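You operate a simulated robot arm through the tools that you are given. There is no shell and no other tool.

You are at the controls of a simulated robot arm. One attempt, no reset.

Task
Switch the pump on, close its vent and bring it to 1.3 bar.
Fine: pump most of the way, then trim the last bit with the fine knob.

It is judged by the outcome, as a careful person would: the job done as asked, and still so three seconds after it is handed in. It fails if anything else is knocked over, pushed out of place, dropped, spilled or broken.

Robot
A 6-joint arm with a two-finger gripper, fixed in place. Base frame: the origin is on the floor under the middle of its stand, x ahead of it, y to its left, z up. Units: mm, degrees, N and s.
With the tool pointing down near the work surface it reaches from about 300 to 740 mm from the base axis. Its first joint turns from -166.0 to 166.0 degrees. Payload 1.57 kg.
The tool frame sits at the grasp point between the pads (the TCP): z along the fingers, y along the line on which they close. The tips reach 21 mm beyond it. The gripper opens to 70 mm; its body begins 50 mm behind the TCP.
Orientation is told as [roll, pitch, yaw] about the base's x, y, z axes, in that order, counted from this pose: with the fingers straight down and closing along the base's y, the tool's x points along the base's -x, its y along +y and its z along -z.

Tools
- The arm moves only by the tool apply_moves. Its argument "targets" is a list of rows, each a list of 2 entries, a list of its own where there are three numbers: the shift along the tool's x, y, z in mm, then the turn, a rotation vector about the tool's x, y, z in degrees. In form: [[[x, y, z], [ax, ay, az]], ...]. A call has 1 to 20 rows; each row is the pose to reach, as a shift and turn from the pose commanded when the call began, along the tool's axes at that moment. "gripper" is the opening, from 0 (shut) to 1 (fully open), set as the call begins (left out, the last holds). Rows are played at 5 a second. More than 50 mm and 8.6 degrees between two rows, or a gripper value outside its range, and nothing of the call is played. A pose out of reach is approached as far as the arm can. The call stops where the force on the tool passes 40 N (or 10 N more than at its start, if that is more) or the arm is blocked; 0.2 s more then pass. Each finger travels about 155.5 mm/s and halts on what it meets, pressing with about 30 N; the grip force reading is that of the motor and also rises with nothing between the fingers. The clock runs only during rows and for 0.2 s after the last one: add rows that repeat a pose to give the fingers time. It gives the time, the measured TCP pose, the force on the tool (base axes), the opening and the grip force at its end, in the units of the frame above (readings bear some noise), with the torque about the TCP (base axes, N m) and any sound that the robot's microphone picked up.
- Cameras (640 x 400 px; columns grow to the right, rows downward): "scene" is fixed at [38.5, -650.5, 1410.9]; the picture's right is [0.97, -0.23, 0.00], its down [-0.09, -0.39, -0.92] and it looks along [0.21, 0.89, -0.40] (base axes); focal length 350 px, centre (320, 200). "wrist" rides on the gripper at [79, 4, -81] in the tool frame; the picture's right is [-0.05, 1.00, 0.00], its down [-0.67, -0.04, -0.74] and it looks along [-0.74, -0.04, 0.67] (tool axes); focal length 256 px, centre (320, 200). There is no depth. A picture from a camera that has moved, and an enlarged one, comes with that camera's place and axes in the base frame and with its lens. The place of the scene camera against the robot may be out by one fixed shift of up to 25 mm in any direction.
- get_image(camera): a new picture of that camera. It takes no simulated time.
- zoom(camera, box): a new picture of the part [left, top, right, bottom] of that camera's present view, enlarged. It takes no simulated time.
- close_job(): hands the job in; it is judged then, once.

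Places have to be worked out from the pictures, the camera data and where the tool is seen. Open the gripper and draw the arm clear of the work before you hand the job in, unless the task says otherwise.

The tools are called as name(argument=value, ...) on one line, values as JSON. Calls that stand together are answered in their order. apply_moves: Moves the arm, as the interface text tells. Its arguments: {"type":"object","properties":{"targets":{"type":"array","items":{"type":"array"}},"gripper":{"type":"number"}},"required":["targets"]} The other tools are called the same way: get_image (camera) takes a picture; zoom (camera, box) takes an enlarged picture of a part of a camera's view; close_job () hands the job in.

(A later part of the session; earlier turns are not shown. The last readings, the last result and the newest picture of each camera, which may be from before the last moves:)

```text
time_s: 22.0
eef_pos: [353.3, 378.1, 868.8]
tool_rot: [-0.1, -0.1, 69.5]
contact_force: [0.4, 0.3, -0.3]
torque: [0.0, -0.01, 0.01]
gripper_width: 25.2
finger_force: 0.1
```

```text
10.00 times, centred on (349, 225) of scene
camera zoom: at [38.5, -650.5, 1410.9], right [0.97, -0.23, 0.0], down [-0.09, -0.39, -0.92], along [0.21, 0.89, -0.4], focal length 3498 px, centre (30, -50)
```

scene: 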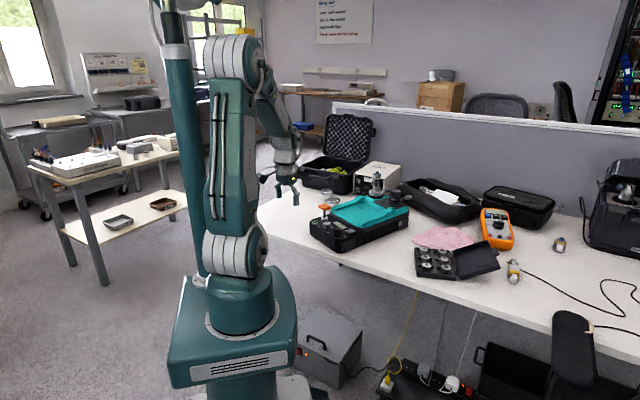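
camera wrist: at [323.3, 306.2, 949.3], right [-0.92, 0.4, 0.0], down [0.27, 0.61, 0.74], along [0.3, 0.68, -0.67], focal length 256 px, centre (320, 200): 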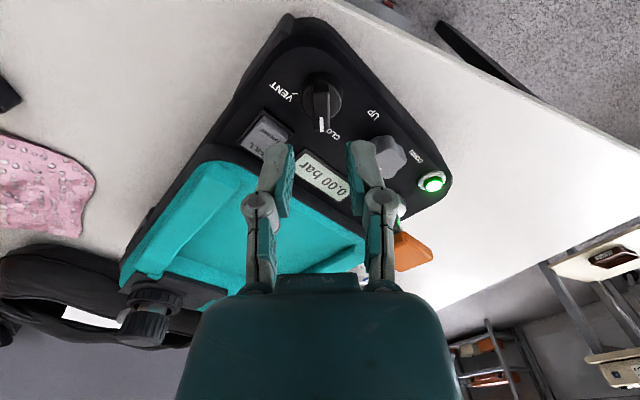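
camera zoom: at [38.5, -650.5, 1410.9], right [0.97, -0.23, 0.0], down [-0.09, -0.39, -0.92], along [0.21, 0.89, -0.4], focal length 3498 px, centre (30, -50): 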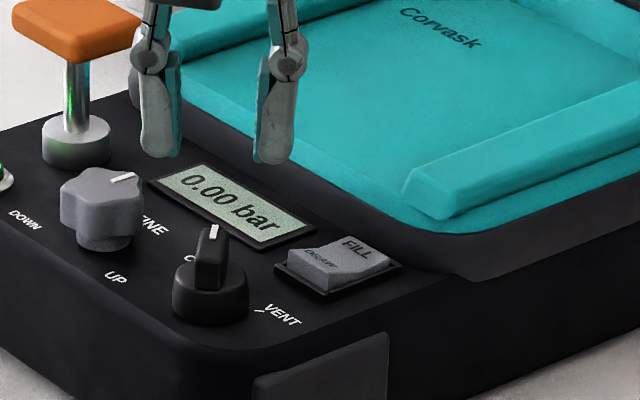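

The pointer now covers the CLOSED tick and the display reads 0.00 bar. Next I'll move over the plunger handle (about (333, 499), top z 845) with fingers closed, keeping well above it.

apply_moves(targets=[[[-6, 3, -21.2], [0, 0, 8]], [[-26, 15, -23], [0, 0, 16]], [[-46, 27, -23], [0, 0, 24]], [[-66, 38, -23], [0, 0, 32]], [[-88, 51, -23], [0, 0, 39]], [[-106.7, 61.5, -22], [0, 0, 45.5]], [[-106.7, 61.5, -22], [0, 0, 45.5]]], gripper=0)

get_image(camera="wrist")

zoom(camera="wrist", box=[250, 70, 390, 180])

zoom(camera="scene", box=[300, 170, 370, 230])

```text
time_s: 23.6
eef_pos: [334.9, 502.8, 890.9]
tool_rot: [0.1, -0.1, 24.0]
contact_force: [-0.1, 0.0, -0.1]
torque: [0.01, 0.02, 0.04]
gripper_width: 0.0
finger_force: 28.8
```

```text
taken
camera wrist: at [260.5, 475.5, 969.9], right [-0.36, 0.93, 0.0], down [0.62, 0.24, 0.75], along [0.7, 0.27, -0.67], focal length 256 px, centre (320, 200)
```

wrist: 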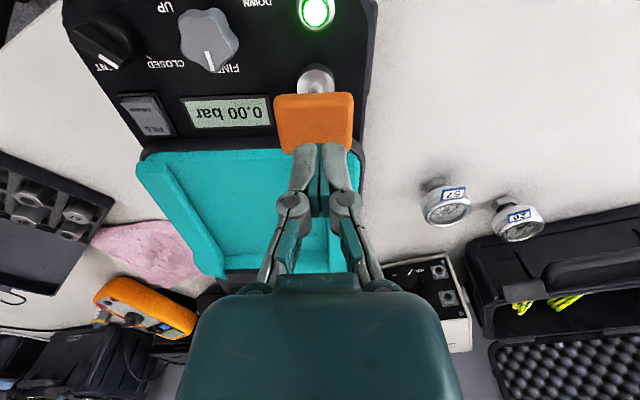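

```text
3.64 times, centred on (320, 125) of wrist
camera zoom: at [260.5, 475.5, 969.9], right [-0.36, 0.93, 0.0], down [0.62, 0.24, 0.75], along [0.7, 0.27, -0.67], focal length 931 px, centre (320, 473)
```

zoom: 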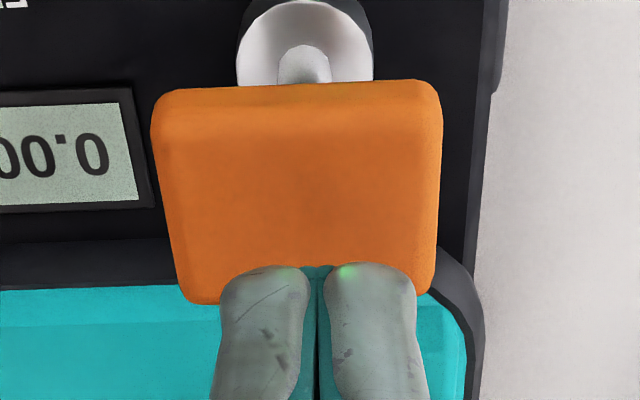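

```text
6.67 times, centred on (335, 200) of scene
camera zoom: at [38.5, -650.5, 1410.9], right [0.97, -0.23, 0.0], down [-0.09, -0.39, -0.92], along [0.21, 0.89, -0.4], focal length 2332 px, centre (220, 200)
```

zoom: 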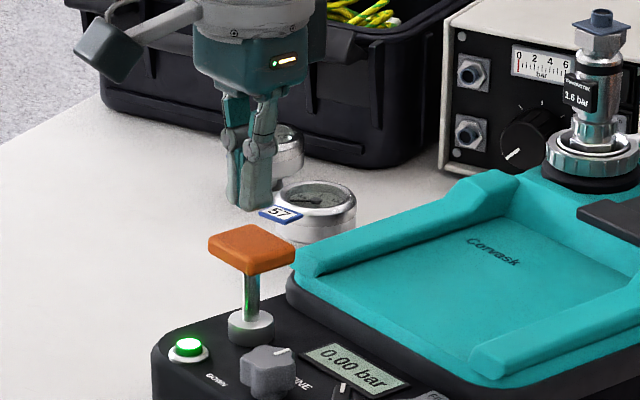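

The handle top is centred near (333.6, 501, 845), right under the tips. I note the relief valve at the rear marked 1.6 bar, so I mustn't overshoot. I'll come down to contact and push slowly.

apply_moves(targets=[[[1.6, -1.8, 10], [0, 0, 0]], [[1.6, -1.8, 18], [0, 0, 0]], [[1.6, -1.8, 22], [0, 0, 0]], [[1.6, -1.8, 25], [0, 0, 0]], [[1.6, -1.8, 28], [0, 0, 0]], [[1.6, -1.8, 30], [0, 0, 0]]])

zoom(camera="scene", box=[305, 175, 375, 235])

```text
time_s: 25.0
eef_pos: [333.2, 499.4, 859.3]
tool_rot: [-0.1, -0.1, 24.1]
contact_force: [2.1, 0.1, 1.8]
torque: [0.02, -0.02, -0.03]
gripper_width: 6.1
finger_force: 28.1
```

```text
6.67 times, centred on (340, 205) of scene
camera zoom: at [38.5, -650.5, 1410.9], right [0.97, -0.23, 0.0], down [-0.09, -0.39, -0.92], along [0.21, 0.89, -0.4], focal length 2332 px, centre (187, 167)
```

zoom: 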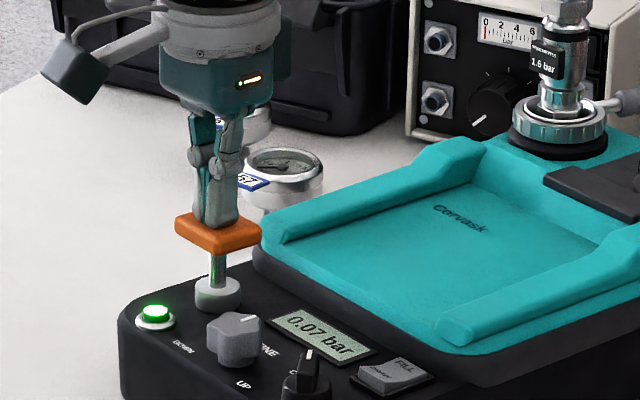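

Pressure reads 0.07 bar after a few mm of stroke at very low force. I'll continue the stroke downward.

apply_moves(targets=[[[0, 0, 3], [0, 0, 0]], [[0, 0, 6], [0, 0, 0]], [[0, 0, 9], [0, 0, 0]], [[0, 0, 12], [0, 0, 0]], [[0, 0, 15], [0, 0, 0]]])

zoom(camera="scene", box=[305, 175, 375, 235])

```text
time_s: 26.2
eef_pos: [333.6, 498.8, 845.3]
tool_rot: [0.0, -0.2, 24.1]
contact_force: [-2.7, -0.3, 4.0]
torque: [-0.01, 0.05, -0.03]
gripper_width: 6.0
finger_force: 28.5
```

```text
6.67 times, centred on (340, 205) of scene
camera zoom: at [38.5, -650.5, 1410.9], right [0.97, -0.23, 0.0], down [-0.09, -0.39, -0.92], along [0.21, 0.89, -0.4], focal length 2332 px, centre (187, 167)
```

zoom: 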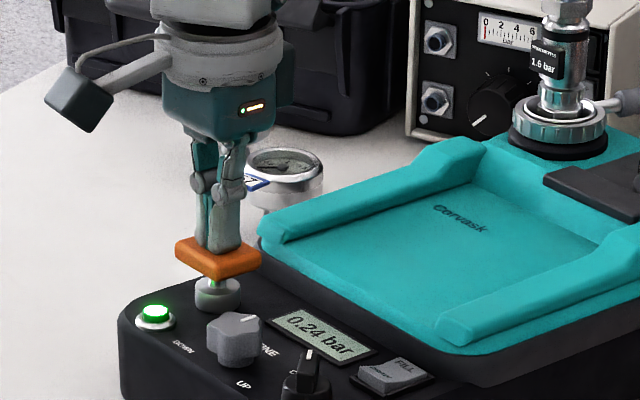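

0.24 bar now, proportional to stroke (about 0.011 bar/mm). I'll continue gently to the end of the stroke.

apply_moves(targets=[[[0, 0, 2], [0, 0, 0]], [[0, 0, 4], [0, 0, 0]], [[0, 0, 6], [0, 0, 0]], [[0, 0, 7], [0, 0, 0]]])

zoom(camera="scene", box=[305, 175, 375, 235])

```text
time_s: 27.2
eef_pos: [334.5, 499.0, 839.4]
tool_rot: [-0.1, -0.1, 24.0]
contact_force: [0.7, -0.7, 3.9]
torque: [-0.03, -0.01, 0.0]
gripper_width: 6.0
finger_force: 29.4
heard: click
```

```text
6.67 times, centred on (340, 205) of scene
camera zoom: at [38.5, -650.5, 1410.9], right [0.97, -0.23, 0.0], down [-0.09, -0.39, -0.92], along [0.21, 0.89, -0.4], focal length 2332 px, centre (187, 167)
```

zoom: 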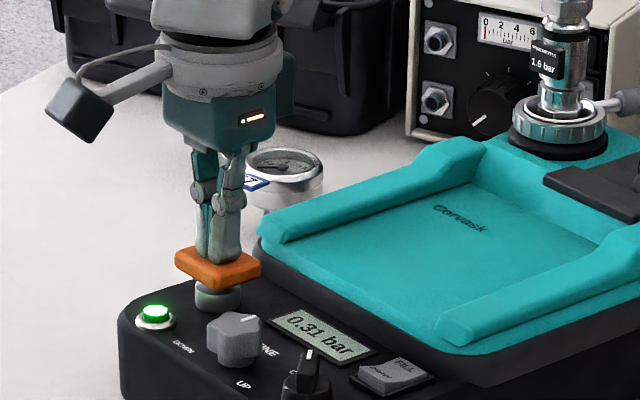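

A click and 0.31 bar at the full stroke. I'll raise the tips and see whether the plunger springs back and the pressure holds.

apply_moves(targets=[[[0, 0, -8], [0, 0, 0]], [[0, 0, -16], [0, 0, 0]], [[0, 0, -24], [0, 0, 0]], [[0, 0, -32], [0, 0, 0]], [[0, 0, -38], [0, 0, 0]], [[0, 0, -38], [0, 0, 0]]])

zoom(camera="scene", box=[305, 175, 375, 235])

```text
time_s: 28.6
eef_pos: [332.9, 499.0, 875.2]
tool_rot: [-0.1, 0.1, 24.0]
contact_force: [-0.3, -0.1, -0.4]
torque: [0.03, 0.01, -0.02]
gripper_width: 0.0
finger_force: 28.3
```

```text
6.67 times, centred on (340, 205) of scene
camera zoom: at [38.5, -650.5, 1410.9], right [0.97, -0.23, 0.0], down [-0.09, -0.39, -0.92], along [0.21, 0.89, -0.4], focal length 2332 px, centre (187, 167)
```

zoom: 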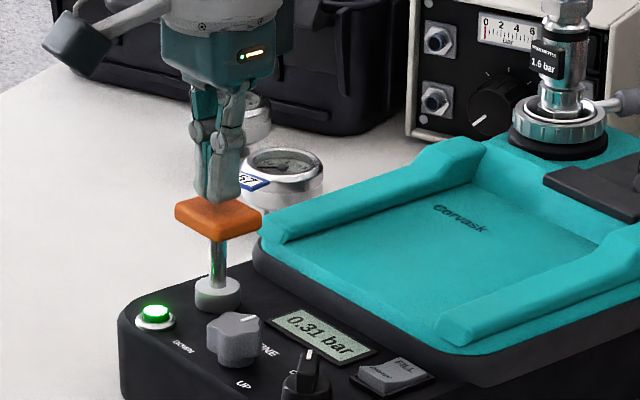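

The plunger springs back and pressure holds at 0.31 bar. I'll make a second full stroke and return.

apply_moves(targets=[[[0, 0, 8], [0, 0, 0]], [[0, 0, 14], [0, 0, 0]], [[0, 0, 20], [0, 0, 0]], [[0, 0, 26], [0, 0, 0]], [[0, 0, 31], [0, 0, 0]], [[0, 0, 35], [0, 0, 0]], [[0, 0, 38], [0, 0, 0]], [[0, 0, 28], [0, 0, 0]], [[0, 0, 14], [0, 0, 0]], [[0, 0, 0], [0, 0, 0]]])

zoom(camera="scene", box=[305, 175, 375, 235])

```text
time_s: 30.8
eef_pos: [332.5, 500.1, 875.9]
tool_rot: [-0.1, 0.1, 24.0]
contact_force: [1.0, -0.4, -0.5]
torque: [-0.01, 0.01, -0.03]
gripper_width: 0.1
finger_force: 28.4
heard: click
```

```text
6.67 times, centred on (340, 205) of scene
camera zoom: at [38.5, -650.5, 1410.9], right [0.97, -0.23, 0.0], down [-0.09, -0.39, -0.92], along [0.21, 0.89, -0.4], focal length 2332 px, centre (187, 167)
```

zoom: 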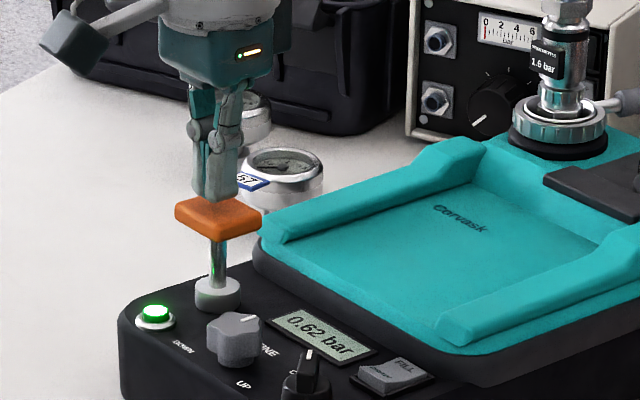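

0.62 bar, so 0.31 per stroke and holding. I'll make a third full stroke.

apply_moves(targets=[[[0, 0, 8], [0, 0, 0]], [[0, 0, 14], [0, 0, 0]], [[0, 0, 20], [0, 0, 0]], [[0, 0, 26], [0, 0, 0]], [[0, 0, 31], [0, 0, 0]], [[0, 0, 35], [0, 0, 0]], [[0, 0, 38], [0, 0, 0]], [[0, 0, 28], [0, 0, 0]], [[0, 0, 14], [0, 0, 0]], [[0, 0, 0], [0, 0, 0]]])

zoom(camera="scene", box=[305, 175, 375, 235])

```text
time_s: 33.0
eef_pos: [333.2, 498.3, 878.3]
tool_rot: [-0.1, -0.1, 24.0]
contact_force: [-0.9, -0.3, 0.2]
torque: [0.02, 0.02, 0.0]
gripper_width: 0.0
finger_force: 28.6
heard: click
```

```text
6.67 times, centred on (340, 205) of scene
camera zoom: at [38.5, -650.5, 1410.9], right [0.97, -0.23, 0.0], down [-0.09, -0.39, -0.92], along [0.21, 0.89, -0.4], focal length 2332 px, centre (187, 167)
```

zoom: 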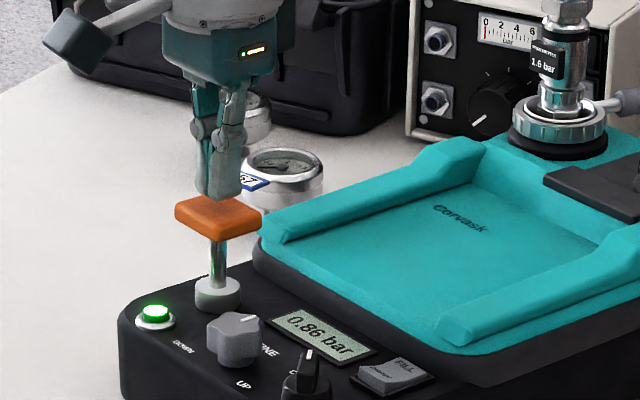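

0.86 bar this time (+0.24). Before the next stroke, I'll wait a moment to check whether the pressure is steady.

apply_moves(targets=[[[0, 0, 0], [0, 0, 0]], [[0, 0, 0], [0, 0, 0]], [[0, 0, 0], [0, 0, 0]], [[0, 0, 0], [0, 0, 0]], [[0, 0, 0], [0, 0, 0]], [[0, 0, 0], [0, 0, 0]], [[0, 0, 0], [0, 0, 0]], [[0, 0, 0], [0, 0, 0]], [[0, 0, 0], [0, 0, 0]], [[0, 0, 0], [0, 0, 0]]])

zoom(camera="scene", box=[330, 215, 365, 240])

```text
time_s: 35.2
eef_pos: [332.9, 499.7, 878.1]
tool_rot: [-0.1, -0.2, 24.3]
contact_force: [0.4, 0.1, 0.7]
torque: [-0.04, 0.0, -0.03]
gripper_width: 0.0
finger_force: 28.5
```

```text
16.00 times, centred on (348, 228) of scene
camera zoom: at [38.5, -650.5, 1410.9], right [0.97, -0.23, 0.0], down [-0.09, -0.39, -0.92], along [0.21, 0.89, -0.4], focal length 5598 px, centre (-120, -240)
```

zoom: 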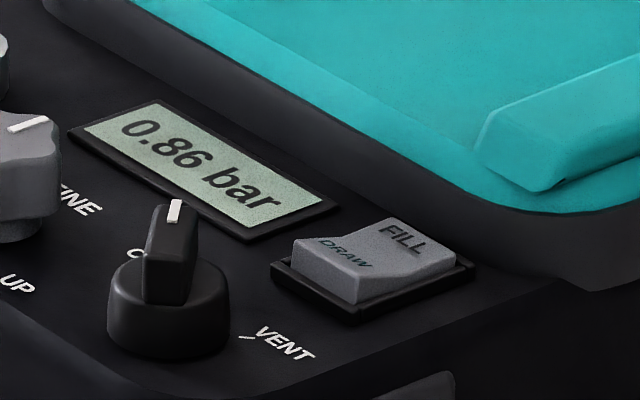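

Steady at 0.86 bar. A fourth full stroke can reach at most about 1.17, so it's safe.

apply_moves(targets=[[[0, 0, 8], [0, 0, 0]], [[0, 0, 14], [0, 0, 0]], [[0, 0, 20], [0, 0, 0]], [[0, 0, 26], [0, 0, 0]], [[0, 0, 31], [0, 0, 0]], [[0, 0, 35], [0, 0, 0]], [[0, 0, 38], [0, 0, 0]], [[0, 0, 38], [0, 0, 0]]])

zoom(camera="scene", box=[305, 175, 375, 235])

```text
time_s: 37.0
eef_pos: [333.5, 498.8, 837.9]
tool_rot: [-0.1, -0.1, 24.1]
contact_force: [2.0, -0.5, 8.9]
torque: [-0.03, -0.04, -0.01]
gripper_width: 6.0
finger_force: 28.6
heard: click
```

```text
6.67 times, centred on (340, 205) of scene
camera zoom: at [38.5, -650.5, 1410.9], right [0.97, -0.23, 0.0], down [-0.09, -0.39, -0.92], along [0.21, 0.89, -0.4], focal length 2332 px, centre (187, 167)
```

zoom: 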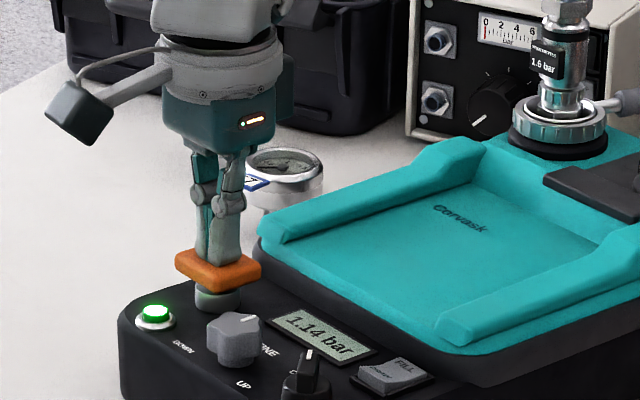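

1.14 bar. I'll let the plunger return and then make a short partial stroke for roughly +0.1 bar.

apply_moves(targets=[[[0, 0, -12], [0, 0, 0]], [[0, 0, -25], [0, 0, 0]], [[0, 0, -38], [0, 0, 0]], [[0, 0, -38], [0, 0, 0]], [[0, 0, -30], [0, 0, 0]], [[0, 0, -24], [0, 0, 0]], [[0, 0, -20], [0, 0, 0]], [[0, 0, -20], [0, 0, 0]]])

zoom(camera="scene", box=[305, 175, 375, 235])

```text
time_s: 38.8
eef_pos: [332.2, 498.5, 858.2]
tool_rot: [-0.2, -0.1, 24.1]
contact_force: [-0.9, -3.6, 4.1]
torque: [-0.08, 0.03, 0.0]
gripper_width: 6.0
finger_force: 29.1
```

```text
6.67 times, centred on (340, 205) of scene
camera zoom: at [38.5, -650.5, 1410.9], right [0.97, -0.23, 0.0], down [-0.09, -0.39, -0.92], along [0.21, 0.89, -0.4], focal length 2332 px, centre (187, 167)
```

zoom: 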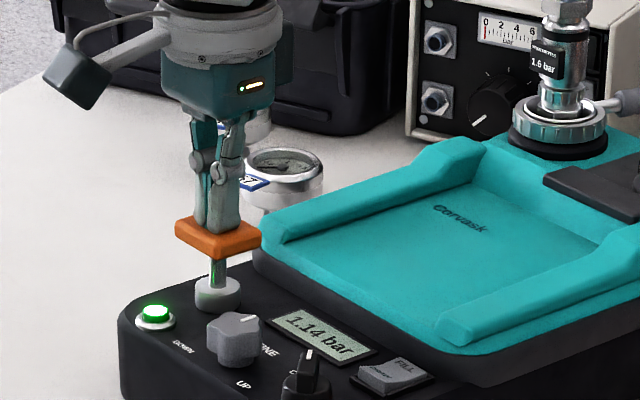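

Still 1.14 bar after about 7 mm of stroke. I'll continue down in small steps, checking the display each time.

apply_moves(targets=[[[0, 0, 2], [0, 0, 0]], [[0, 0, 4], [0, 0, 0]], [[0, 0, 4], [0, 0, 0]]])

zoom(camera="scene", box=[305, 175, 375, 235])

```text
time_s: 39.6
eef_pos: [333.9, 498.6, 854.6]
tool_rot: [0.0, -0.2, 24.0]
contact_force: [1.5, -3.2, 5.6]
torque: [-0.09, -0.03, 0.01]
gripper_width: 6.2
finger_force: 28.9
```

```text
6.67 times, centred on (340, 205) of scene
camera zoom: at [38.5, -650.5, 1410.9], right [0.97, -0.23, 0.0], down [-0.09, -0.39, -0.92], along [0.21, 0.89, -0.4], focal length 2332 px, centre (187, 167)
```

zoom: 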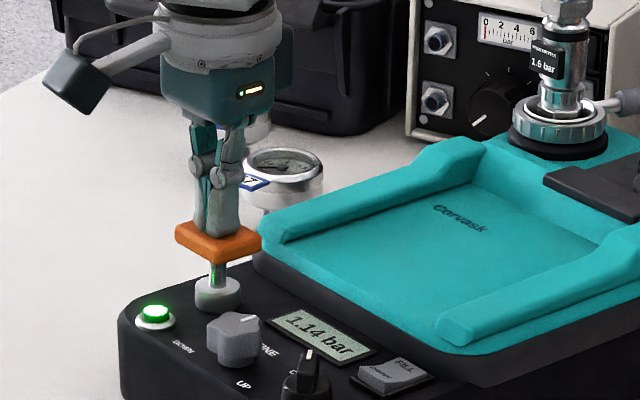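

Still 1.14 bar. I'll keep going in 2 mm steps and read after each.

apply_moves(targets=[[[0, 0, 2], [0, 0, 0]], [[0, 0, 3], [0, 0, 0]], [[0, 0, 3], [0, 0, 0]]])

zoom(camera="scene", box=[305, 175, 375, 235])

```text
time_s: 40.4
eef_pos: [332.4, 499.3, 852.8]
tool_rot: [0.0, -0.1, 24.1]
contact_force: [4.7, 1.7, 6.4]
torque: [0.03, -0.06, -0.04]
gripper_width: 6.2
finger_force: 28.7
```

```text
6.67 times, centred on (340, 205) of scene
camera zoom: at [38.5, -650.5, 1410.9], right [0.97, -0.23, 0.0], down [-0.09, -0.39, -0.92], along [0.21, 0.89, -0.4], focal length 2332 px, centre (187, 167)
```

zoom: 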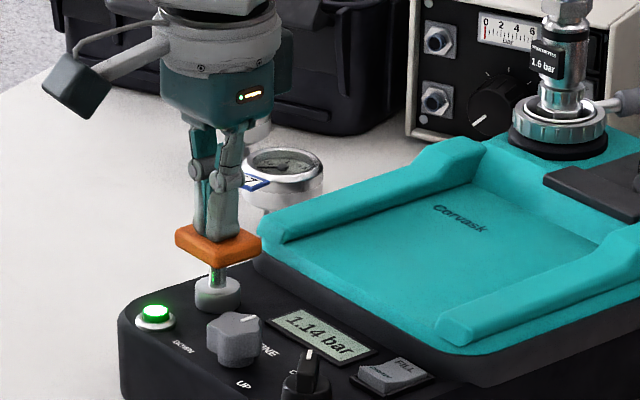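

No change yet. I'll raise fully, wait, and check that the plunger really is back at the top before pressing again.

apply_moves(targets=[[[0, 0, -12], [0, 0, 0]], [[0, 0, -25], [0, 0, 0]], [[0, 0, -28], [0, 0, 0]], [[0, 0, -28], [0, 0, 0]], [[0, 0, -28], [0, 0, 0]], [[0, 0, -28], [0, 0, 0]], [[0, 0, -28], [0, 0, 0]]])

zoom(camera="scene", box=[305, 175, 375, 235])

```text
time_s: 42.0
eef_pos: [333.8, 498.1, 879.0]
tool_rot: [0.0, 0.0, 24.1]
contact_force: [-0.2, 1.6, -0.1]
torque: [0.0, 0.01, 0.0]
gripper_width: 0.2
finger_force: 28.5
```

```text
6.67 times, centred on (340, 205) of scene
camera zoom: at [38.5, -650.5, 1410.9], right [0.97, -0.23, 0.0], down [-0.09, -0.39, -0.92], along [0.21, 0.89, -0.4], focal length 2332 px, centre (187, 167)
```

zoom: 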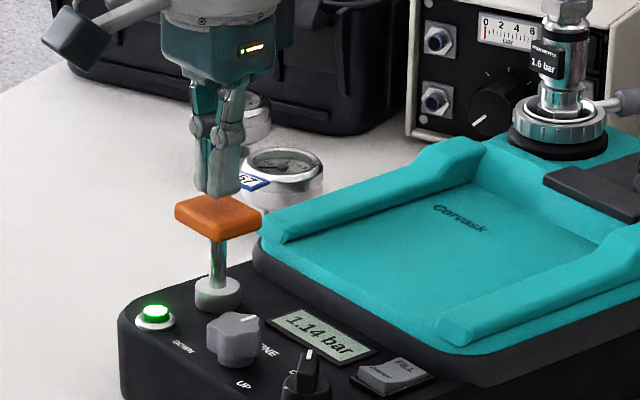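

Plunger is up and 1.14 bar holds. I'll try a partial stroke again, pausing to read.

apply_moves(targets=[[[0, 0, 8], [0, 0, 0]], [[0, 0, 13], [0, 0, 0]], [[0, 0, 17], [0, 0, 0]], [[0, 0, 21], [0, 0, 0]], [[0, 0, 21], [0, 0, 0]]])

zoom(camera="scene", box=[305, 175, 375, 235])

```text
time_s: 43.2
eef_pos: [334.0, 499.5, 858.2]
tool_rot: [0.0, -0.1, 24.0]
contact_force: [3.8, 0.7, 4.2]
torque: [-0.02, -0.07, -0.04]
gripper_width: 6.0
finger_force: 29.0
```

```text
6.67 times, centred on (340, 205) of scene
camera zoom: at [38.5, -650.5, 1410.9], right [0.97, -0.23, 0.0], down [-0.09, -0.39, -0.92], along [0.21, 0.89, -0.4], focal length 2332 px, centre (187, 167)
```

zoom: 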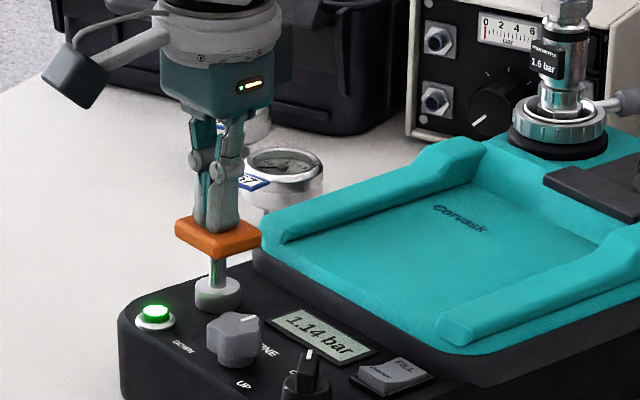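

No increase yet at this depth; force is a bit higher than on the first stroke, so there may be dead travel at pressure. I'll proceed in small steps and read each.

apply_moves(targets=[[[0, 0, 2], [0, 0, 0]], [[0, 0, 4], [0, 0, 0]], [[0, 0, 6], [0, 0, 0]], [[0, 0, 7], [0, 0, 0]]])

zoom(camera="scene", box=[330, 215, 365, 240])

apply_moves(targets=[[[0, 0, 1], [0, 0, 0]], [[0, 0, 2], [0, 0, 0]]])

zoom(camera="scene", box=[330, 215, 365, 240])

```text
time_s: 44.2
eef_pos: [332.1, 499.4, 852.3]
tool_rot: [-0.1, 0.0, 24.1]
contact_force: [-4.4, -2.8, 6.4]
torque: [-0.06, 0.11, 0.02]
gripper_width: 6.1
finger_force: 28.5
```

```text
16.00 times, centred on (348, 228) of scene
camera zoom: at [38.5, -650.5, 1410.9], right [0.97, -0.23, 0.0], down [-0.09, -0.39, -0.92], along [0.21, 0.89, -0.4], focal length 5598 px, centre (-120, -240)
```

zoom: 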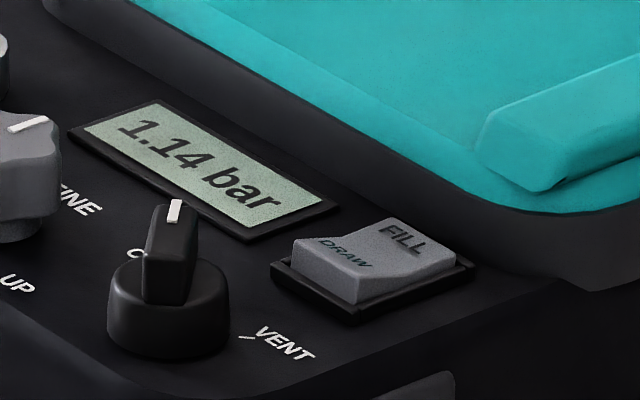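

```text
time_s: 44.8
eef_pos: [332.8, 498.9, 850.2]
tool_rot: [0.0, -0.1, 24.1]
contact_force: [-3.8, -1.5, 8.1]
torque: [-0.01, 0.07, 0.04]
gripper_width: 6.0
finger_force: 28.6
```

```text
16.00 times, centred on (348, 228) of scene
camera zoom: at [38.5, -650.5, 1410.9], right [0.97, -0.23, 0.0], down [-0.09, -0.39, -0.92], along [0.21, 0.89, -0.4], focal length 5598 px, centre (-120, -240)
```

zoom: 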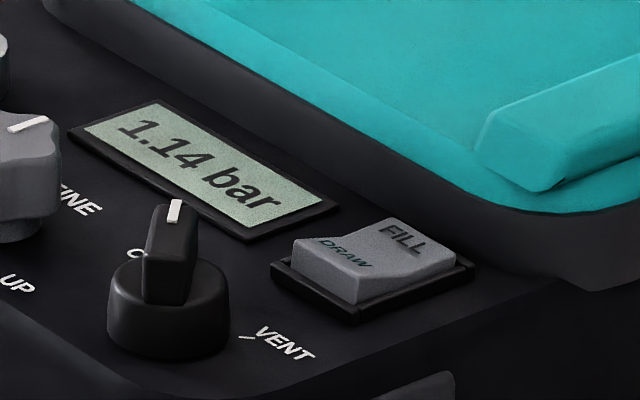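

Still 1.14 at z 850. Continuing with more small steps.

apply_moves(targets=[[[0, 0, 1], [0, 0, 0]], [[0, 0, 2], [0, 0, 0]]])

zoom(camera="scene", box=[330, 215, 365, 240])

apply_moves(targets=[[[0, 0, 1], [0, 0, 0]], [[0, 0, 2], [0, 0, 0]]])

zoom(camera="scene", box=[330, 215, 365, 240])

```text
time_s: 45.4
eef_pos: [332.7, 499.5, 848.0]
tool_rot: [0.1, -0.1, 24.1]
contact_force: [-1.0, 1.8, 10.1]
torque: [0.04, -0.01, 0.0]
gripper_width: 6.1
finger_force: 28.4
```

```text
16.00 times, centred on (348, 228) of scene
camera zoom: at [38.5, -650.5, 1410.9], right [0.97, -0.23, 0.0], down [-0.09, -0.39, -0.92], along [0.21, 0.89, -0.4], focal length 5598 px, centre (-120, -240)
```

zoom: 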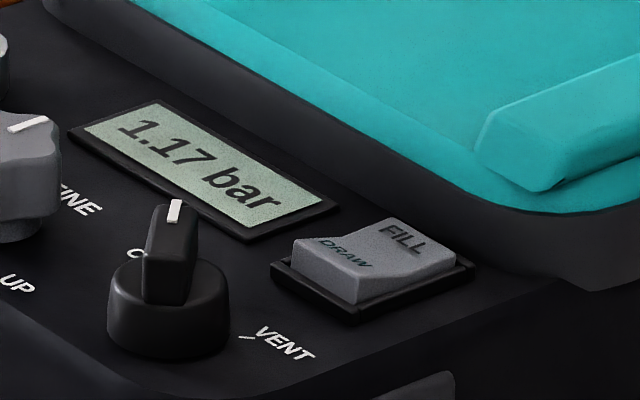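

```text
time_s: 46.0
eef_pos: [332.3, 499.4, 847.5]
tool_rot: [-0.1, -0.2, 24.2]
contact_force: [3.8, 5.4, 8.6]
torque: [0.08, -0.1, 0.0]
gripper_width: 5.9
finger_force: 28.5
```

```text
16.00 times, centred on (348, 228) of scene
camera zoom: at [38.5, -650.5, 1410.9], right [0.97, -0.23, 0.0], down [-0.09, -0.39, -0.92], along [0.21, 0.89, -0.4], focal length 5598 px, centre (-120, -240)
```

zoom: 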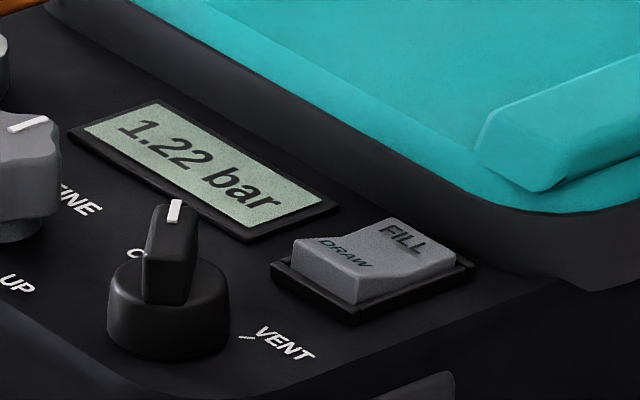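

Pressure is rising now: 1.22 bar, about 0.025 bar/mm. One more millimetre, then I'll leave the rest to the fine knob.

apply_moves(targets=[[[0, 0, 0.5], [0, 0, 0]], [[0, 0, 1], [0, 0, 0]]])

zoom(camera="scene", box=[330, 215, 365, 240])

```text
time_s: 46.6
eef_pos: [332.4, 498.9, 845.6]
tool_rot: [0.0, -0.1, 24.1]
contact_force: [1.4, 6.4, 9.1]
torque: [0.09, -0.02, 0.04]
gripper_width: 6.0
finger_force: 28.8
```

```text
16.00 times, centred on (348, 228) of scene
camera zoom: at [38.5, -650.5, 1410.9], right [0.97, -0.23, 0.0], down [-0.09, -0.39, -0.92], along [0.21, 0.89, -0.4], focal length 5598 px, centre (-120, -240)
```

zoom: 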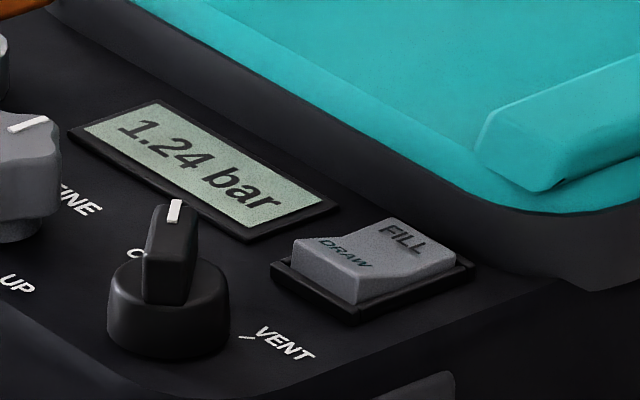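

1.24 bar. I'll lift off the plunger and verify the pressure holds.

apply_moves(targets=[[[0, 0, -10], [0, 0, 0]], [[0, 0, -25], [0, 0, 0]], [[0, 0, -45], [0, 0, 0]], [[0, 0, -55], [0, 0, 0]], [[0, 0, -55], [0, 0, 0]]])

zoom(camera="scene", box=[305, 175, 375, 235])

get_image(camera="wrist")

zoom(camera="scene", box=[322, 215, 348, 235])

```text
time_s: 47.8
eef_pos: [331.6, 498.5, 901.3]
tool_rot: [-0.1, 0.1, 24.2]
contact_force: [0.1, -0.6, -0.3]
torque: [-0.01, 0.01, 0.02]
gripper_width: 0.3
finger_force: 28.7
```

```text
6.67 times, centred on (340, 205) of scene
camera zoom: at [38.5, -650.5, 1410.9], right [0.97, -0.23, 0.0], down [-0.09, -0.39, -0.92], along [0.21, 0.89, -0.4], focal length 2332 px, centre (187, 167)
```

zoom: 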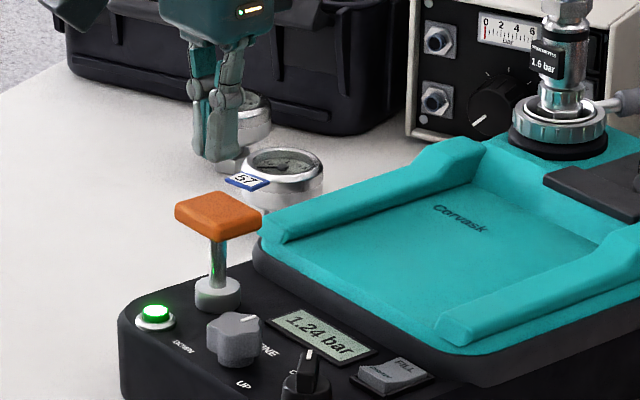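

```text
taken
camera wrist: at [258.8, 469.9, 981.9], right [-0.36, 0.93, 0.0], down [0.62, 0.24, 0.75], along [0.7, 0.27, -0.67], focal length 256 px, centre (320, 200)
```

wrist: 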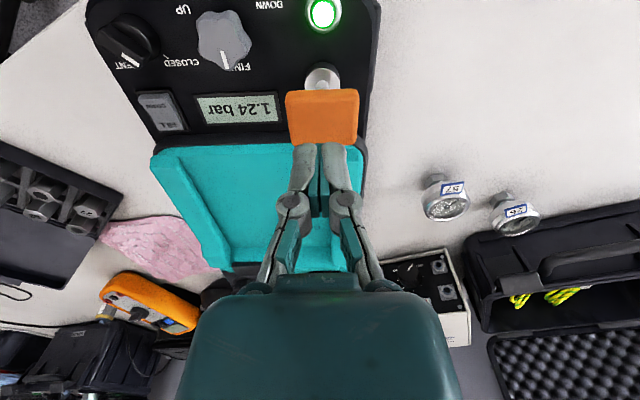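

```text
16.00 times, centred on (335, 225) of scene
camera zoom: at [38.5, -650.5, 1410.9], right [0.97, -0.23, 0.0], down [-0.09, -0.39, -0.92], along [0.21, 0.89, -0.4], focal length 5598 px, centre (80, -200)
```

zoom: 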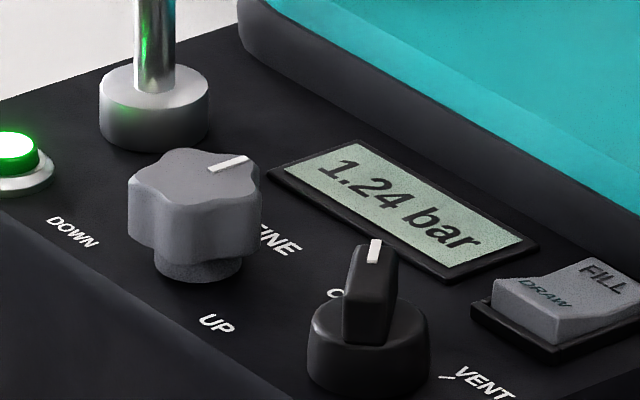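

1.24 bar holds with the plunger back up. Next is the fine knob; I'll zoom in on it to pin down its centre.

zoom(camera="wrist", box=[160, 0, 300, 90])

```text
4.44 times, centred on (230, 45) of wrist
camera zoom: at [258.8, 469.9, 981.9], right [-0.36, 0.93, 0.0], down [0.62, 0.24, 0.75], along [0.7, 0.27, -0.67], focal length 1138 px, centre (720, 889)
```

zoom: 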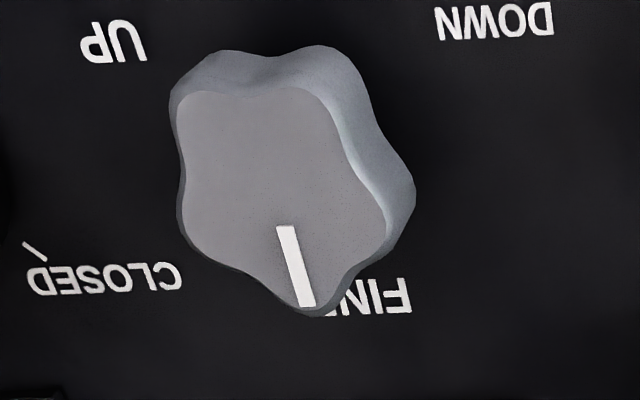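

I place the fine knob's centre near (328, 433), top about z 808. To keep the finger knuckles away from the plunger handle I'll grip it front-to-back, so I yaw to 114° (fingers closing along the pump's depth) and hover over it.

apply_moves(targets=[[[3, -6, 0], [0, 0, -7.5]], [[6, -12, 0], [0, 0, -15]], [[9, -18, 0], [0, 0, -22.5]], [[12, -24, 0], [0, 0, -30]], [[15, -30, 0], [0, 0, -37.5]], [[18, -36, 0], [0, 0, -45]], [[21, -41, 0], [0, 0, -52.5]], [[24, -46, 0], [0, 0, -60]], [[27, -51, 5], [0, 0, -67.5]], [[29, -55, 10], [0, 0, -75]], [[30, -58, 15], [0, 0, -82.5]], [[30.1, -58.3, 20], [0, 0, -90]], [[30.1, -58.3, 20], [0, 0, -90]]], gripper=0.65)

get_image(camera="wrist")

zoom(camera="wrist", box=[250, 60, 390, 180])

zoom(camera="scene", box=[305, 175, 375, 235])

```text
time_s: 50.6
eef_pos: [328.1, 432.4, 880.4]
tool_rot: [-0.1, 0.1, 114.3]
contact_force: [0.4, 0.5, -0.4]
torque: [-0.01, 0.03, 0.02]
gripper_width: 45.6
finger_force: 0.0
```

```text
taken
camera wrist: at [358.2, 358.5, 961.1], right [-0.93, -0.36, 0.0], down [-0.24, 0.62, 0.74], along [-0.27, 0.69, -0.67], focal length 256 px, centre (320, 200)
```

wrist: 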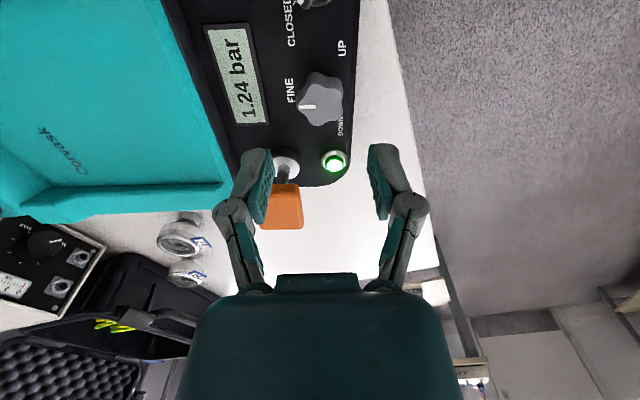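

```text
3.33 times, centred on (320, 120) of wrist
camera zoom: at [358.2, 358.5, 961.1], right [-0.93, -0.36, 0.0], down [-0.24, 0.62, 0.74], along [-0.27, 0.69, -0.67], focal length 853 px, centre (320, 467)
```

zoom: 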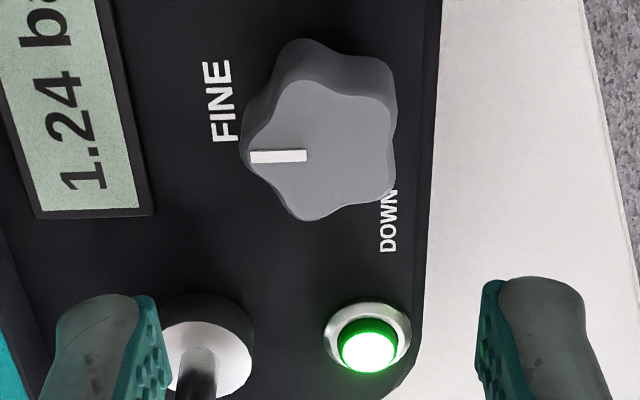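

```text
6.67 times, centred on (340, 205) of scene
camera zoom: at [38.5, -650.5, 1410.9], right [0.97, -0.23, 0.0], down [-0.09, -0.39, -0.92], along [0.21, 0.89, -0.4], focal length 2332 px, centre (187, 167)
```

zoom: 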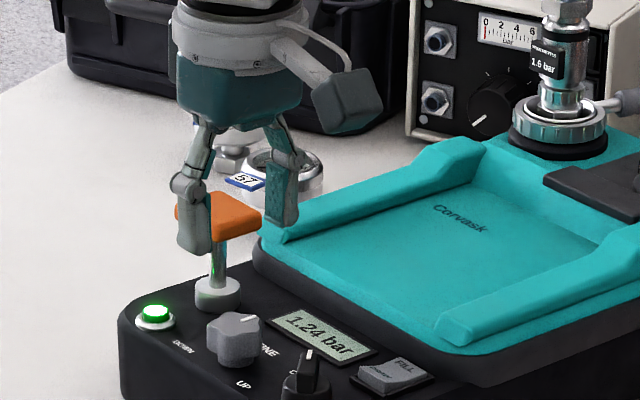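

The knob sits centred under the fingers to within 1 mm and is about 29 mm wide. I'll descend with the fingers straddling it front-to-back.

apply_moves(targets=[[[-1, 0.4, 15], [0, 0, 0]], [[-1, 0.4, 30], [0, 0, 0]], [[-1, 0.4, 45], [0, 0, 0]], [[-1, 0.4, 53], [0, 0, 0]], [[-1, 0.4, 58], [0, 0, 0]], [[-1, 0.4, 58], [0, 0, 0]]])

zoom(camera="wrist", box=[240, 90, 400, 210])

zoom(camera="scene", box=[310, 195, 366, 240])

```text
time_s: 52.0
eef_pos: [328.9, 432.5, 820.6]
tool_rot: [-0.1, 0.1, 114.1]
contact_force: [0.0, 0.0, 0.7]
torque: [0.01, -0.01, -0.01]
gripper_width: 45.5
finger_force: 0.0
```

```text
3.33 times, centred on (320, 150) of wrist
camera zoom: at [358.0, 358.6, 901.3], right [-0.93, -0.36, 0.0], down [-0.24, 0.62, 0.74], along [-0.27, 0.7, -0.67], focal length 853 px, centre (320, 367)
```

zoom: 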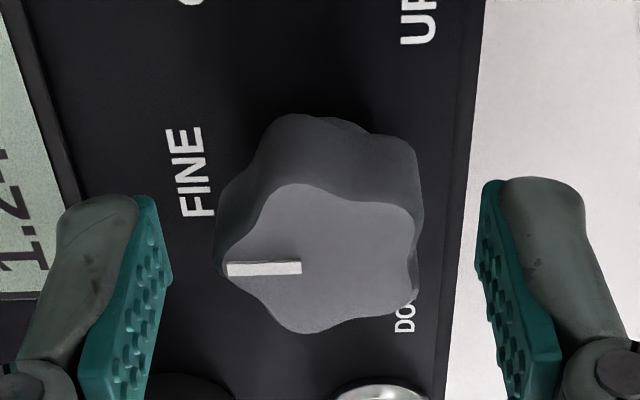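

```text
8.89 times, centred on (338, 218) of scene
camera zoom: at [38.5, -650.5, 1410.9], right [0.97, -0.23, 0.0], down [-0.09, -0.39, -0.92], along [0.21, 0.89, -0.4], focal length 3110 px, centre (160, 44)
```

zoom: 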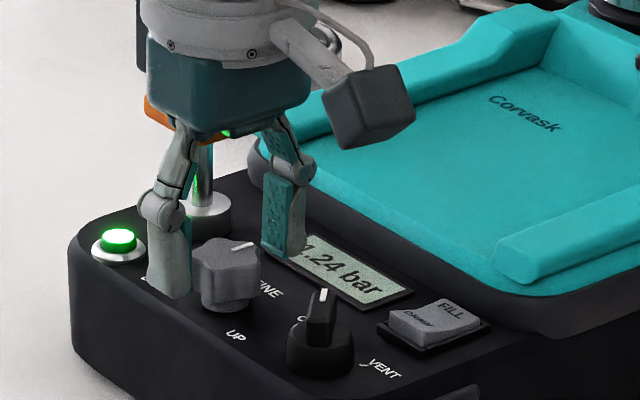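

Both fingers straddle the knob evenly with no contact. I'll close on it and check the grip.

apply_moves(targets=[[[0, 0, 0], [0, 0, 0]], [[0, 0, 0], [0, 0, 0]], [[0, 0, 0], [0, 0, 0]]], gripper=0)

zoom(camera="wrist", box=[240, 90, 400, 210])

zoom(camera="scene", box=[310, 195, 366, 240])

```text
time_s: 52.8
eef_pos: [329.1, 432.8, 821.8]
tool_rot: [0.0, 0.0, 114.1]
contact_force: [-5.1, -3.7, 9.2]
torque: [-0.07, 0.12, -0.02]
gripper_width: 30.5
finger_force: 29.8
```

```text
3.33 times, centred on (320, 150) of wrist
camera zoom: at [357.5, 358.4, 901.9], right [-0.93, -0.36, 0.0], down [-0.24, 0.62, 0.74], along [-0.27, 0.7, -0.67], focal length 853 px, centre (320, 367)
```

zoom: 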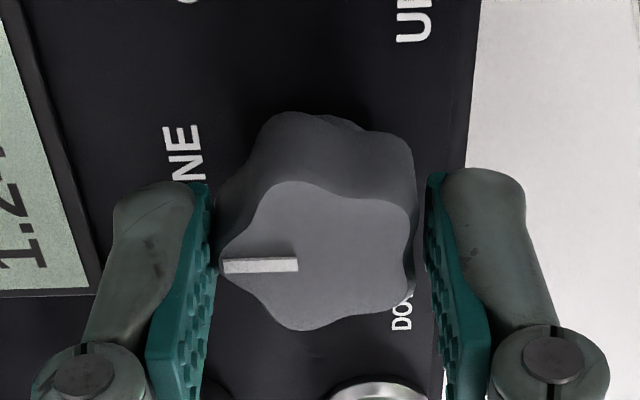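

```text
8.89 times, centred on (338, 218) of scene
camera zoom: at [38.5, -650.5, 1410.9], right [0.97, -0.23, 0.0], down [-0.09, -0.39, -0.92], along [0.21, 0.89, -0.4], focal length 3110 px, centre (160, 44)
```

zoom: 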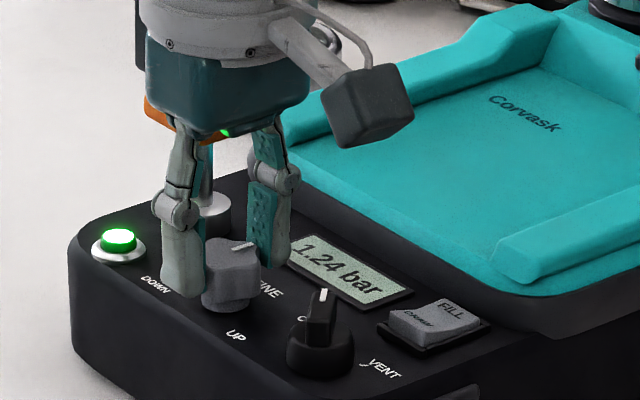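

Gripped at 30.5 mm, still 1.24 bar. I'll turn 10° clockwise (toward UP) and read the display.

apply_moves(targets=[[[0, 0, 0], [0, 0, 5]], [[0, 0, 0], [0, 0, 10]], [[0, 0, 0], [0, 0, 10]]])

zoom(camera="scene", box=[310, 195, 366, 240])

```text
time_s: 53.6
eef_pos: [328.2, 432.9, 821.1]
tool_rot: [-0.1, 0.1, 104.0]
contact_force: [-5.6, -11.2, 9.4]
torque: [-0.2, 0.27, 0.01]
gripper_width: 30.6
finger_force: 30.7
```

```text
8.89 times, centred on (338, 218) of scene
camera zoom: at [38.5, -650.5, 1410.9], right [0.97, -0.23, 0.0], down [-0.09, -0.39, -0.92], along [0.21, 0.89, -0.4], focal length 3110 px, centre (160, 44)
```

zoom: 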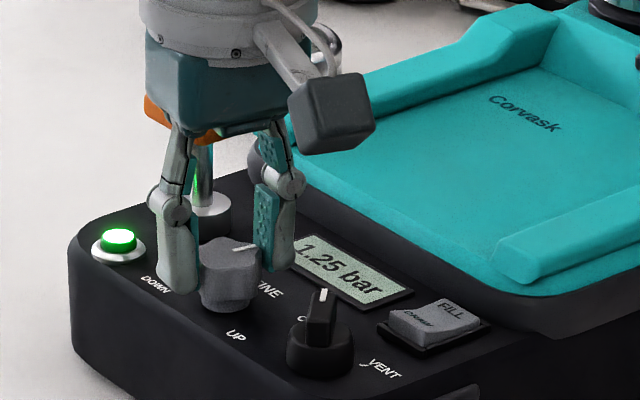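

10° gave about +0.01 bar, the right direction. I'll turn another 25° and read.

apply_moves(targets=[[[0, 0, 0], [0, 0, 7]], [[0, 0, 0], [0, 0, 14]], [[0, 0, 0], [0, 0, 20]], [[0, 0, 0], [0, 0, 25]], [[0, 0, 0], [0, 0, 25]]])

zoom(camera="scene", box=[310, 195, 366, 240])

zoom(camera="wrist", box=[240, 90, 400, 210])

```text
time_s: 54.8
eef_pos: [328.5, 433.1, 820.6]
tool_rot: [0.0, 0.1, 78.9]
contact_force: [-6.6, -15.4, 0.5]
torque: [-0.08, 0.04, 0.01]
gripper_width: 30.5
finger_force: 30.0
```

```text
8.89 times, centred on (338, 218) of scene
camera zoom: at [38.5, -650.5, 1410.9], right [0.97, -0.23, 0.0], down [-0.09, -0.39, -0.92], along [0.21, 0.89, -0.4], focal length 3110 px, centre (160, 44)
```

zoom: 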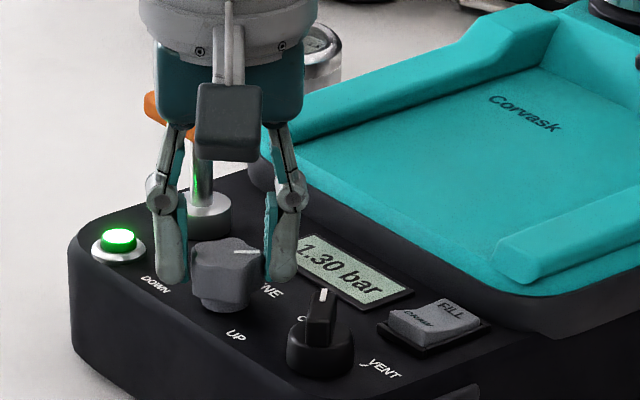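

```text
3.33 times, centred on (320, 150) of wrist
camera zoom: at [309.7, 355.7, 902.0], right [-0.97, 0.24, 0.0], down [0.16, 0.65, 0.74], along [0.18, 0.72, -0.67], focal length 853 px, centre (320, 367)
```

zoom: 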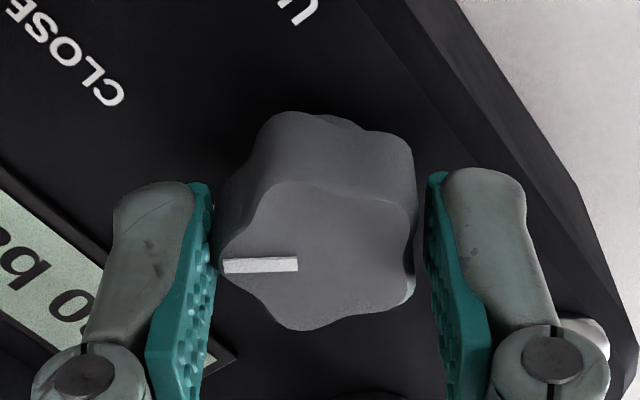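

The display appears to read 1.30 bar; I'll zoom in to confirm before releasing.

zoom(camera="scene", box=[335, 215, 359, 235])

```text
16.00 times, centred on (347, 225) of scene
camera zoom: at [38.5, -650.5, 1410.9], right [0.97, -0.23, 0.0], down [-0.09, -0.39, -0.92], along [0.21, 0.89, -0.4], focal length 5598 px, centre (-112, -200)
```

zoom: 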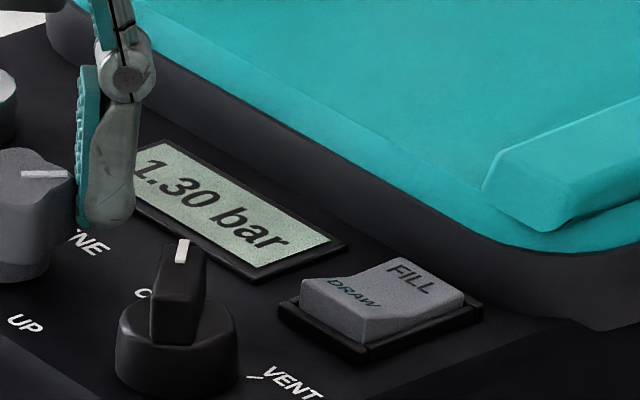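

Confirmed 1.30 bar. I'll relieve the small side load, open the fingers and lift straight up.

apply_moves(targets=[[[1.4, 0.4, 0], [0, 0, 0]], [[1.4, 0.4, 0], [0, 0, 0]]])

apply_moves(targets=[[[0, 0, 0], [0, 0, 0]], [[0, 0, 0], [0, 0, 0]], [[0, 0, -10], [0, 0, 0]], [[0, 0, -35], [0, 0, 0]], [[0, 0, -70], [0, 0, 0]], [[0, 0, -70], [0, 0, 0]]], gripper=0.62)

zoom(camera="scene", box=[305, 175, 375, 235])

zoom(camera="scene", box=[335, 215, 359, 235])

```text
time_s: 55.4
eef_pos: [328.7, 433.6, 821.0]
tool_rot: [-0.2, 0.2, 79.1]
contact_force: [-3.5, -12.4, 0.2]
torque: [-0.65, 0.08, 0.0]
gripper_width: 30.4
finger_force: 30.3
```

```text
time_s: 56.8
eef_pos: [328.7, 433.6, 893.1]
tool_rot: [-0.1, 0.0, 79.1]
contact_force: [1.0, -0.1, 0.2]
torque: [-0.02, 0.0, 0.03]
gripper_width: 43.3
finger_force: 0.0
```

```text
6.67 times, centred on (340, 205) of scene
camera zoom: at [38.5, -650.5, 1410.9], right [0.97, -0.23, 0.0], down [-0.09, -0.39, -0.92], along [0.21, 0.89, -0.4], focal length 2332 px, centre (187, 167)
```

zoom: 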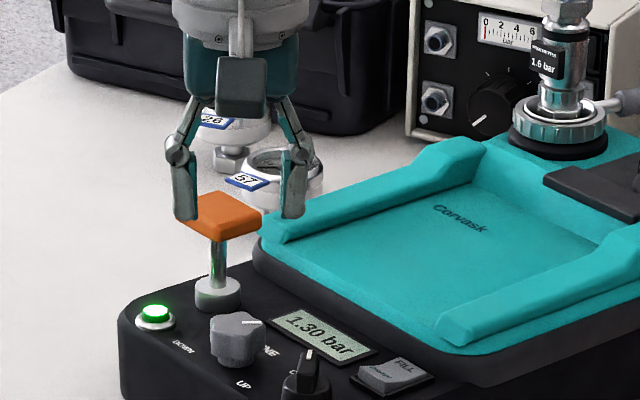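

```text
16.00 times, centred on (347, 225) of scene
camera zoom: at [38.5, -650.5, 1410.9], right [0.97, -0.23, 0.0], down [-0.09, -0.39, -0.92], along [0.21, 0.89, -0.4], focal length 5598 px, centre (-112, -200)
```

zoom: 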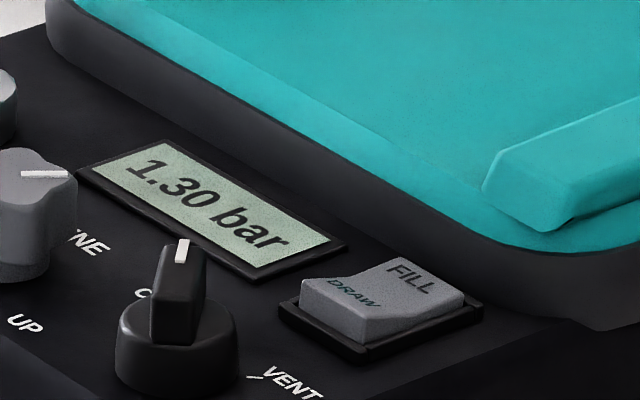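

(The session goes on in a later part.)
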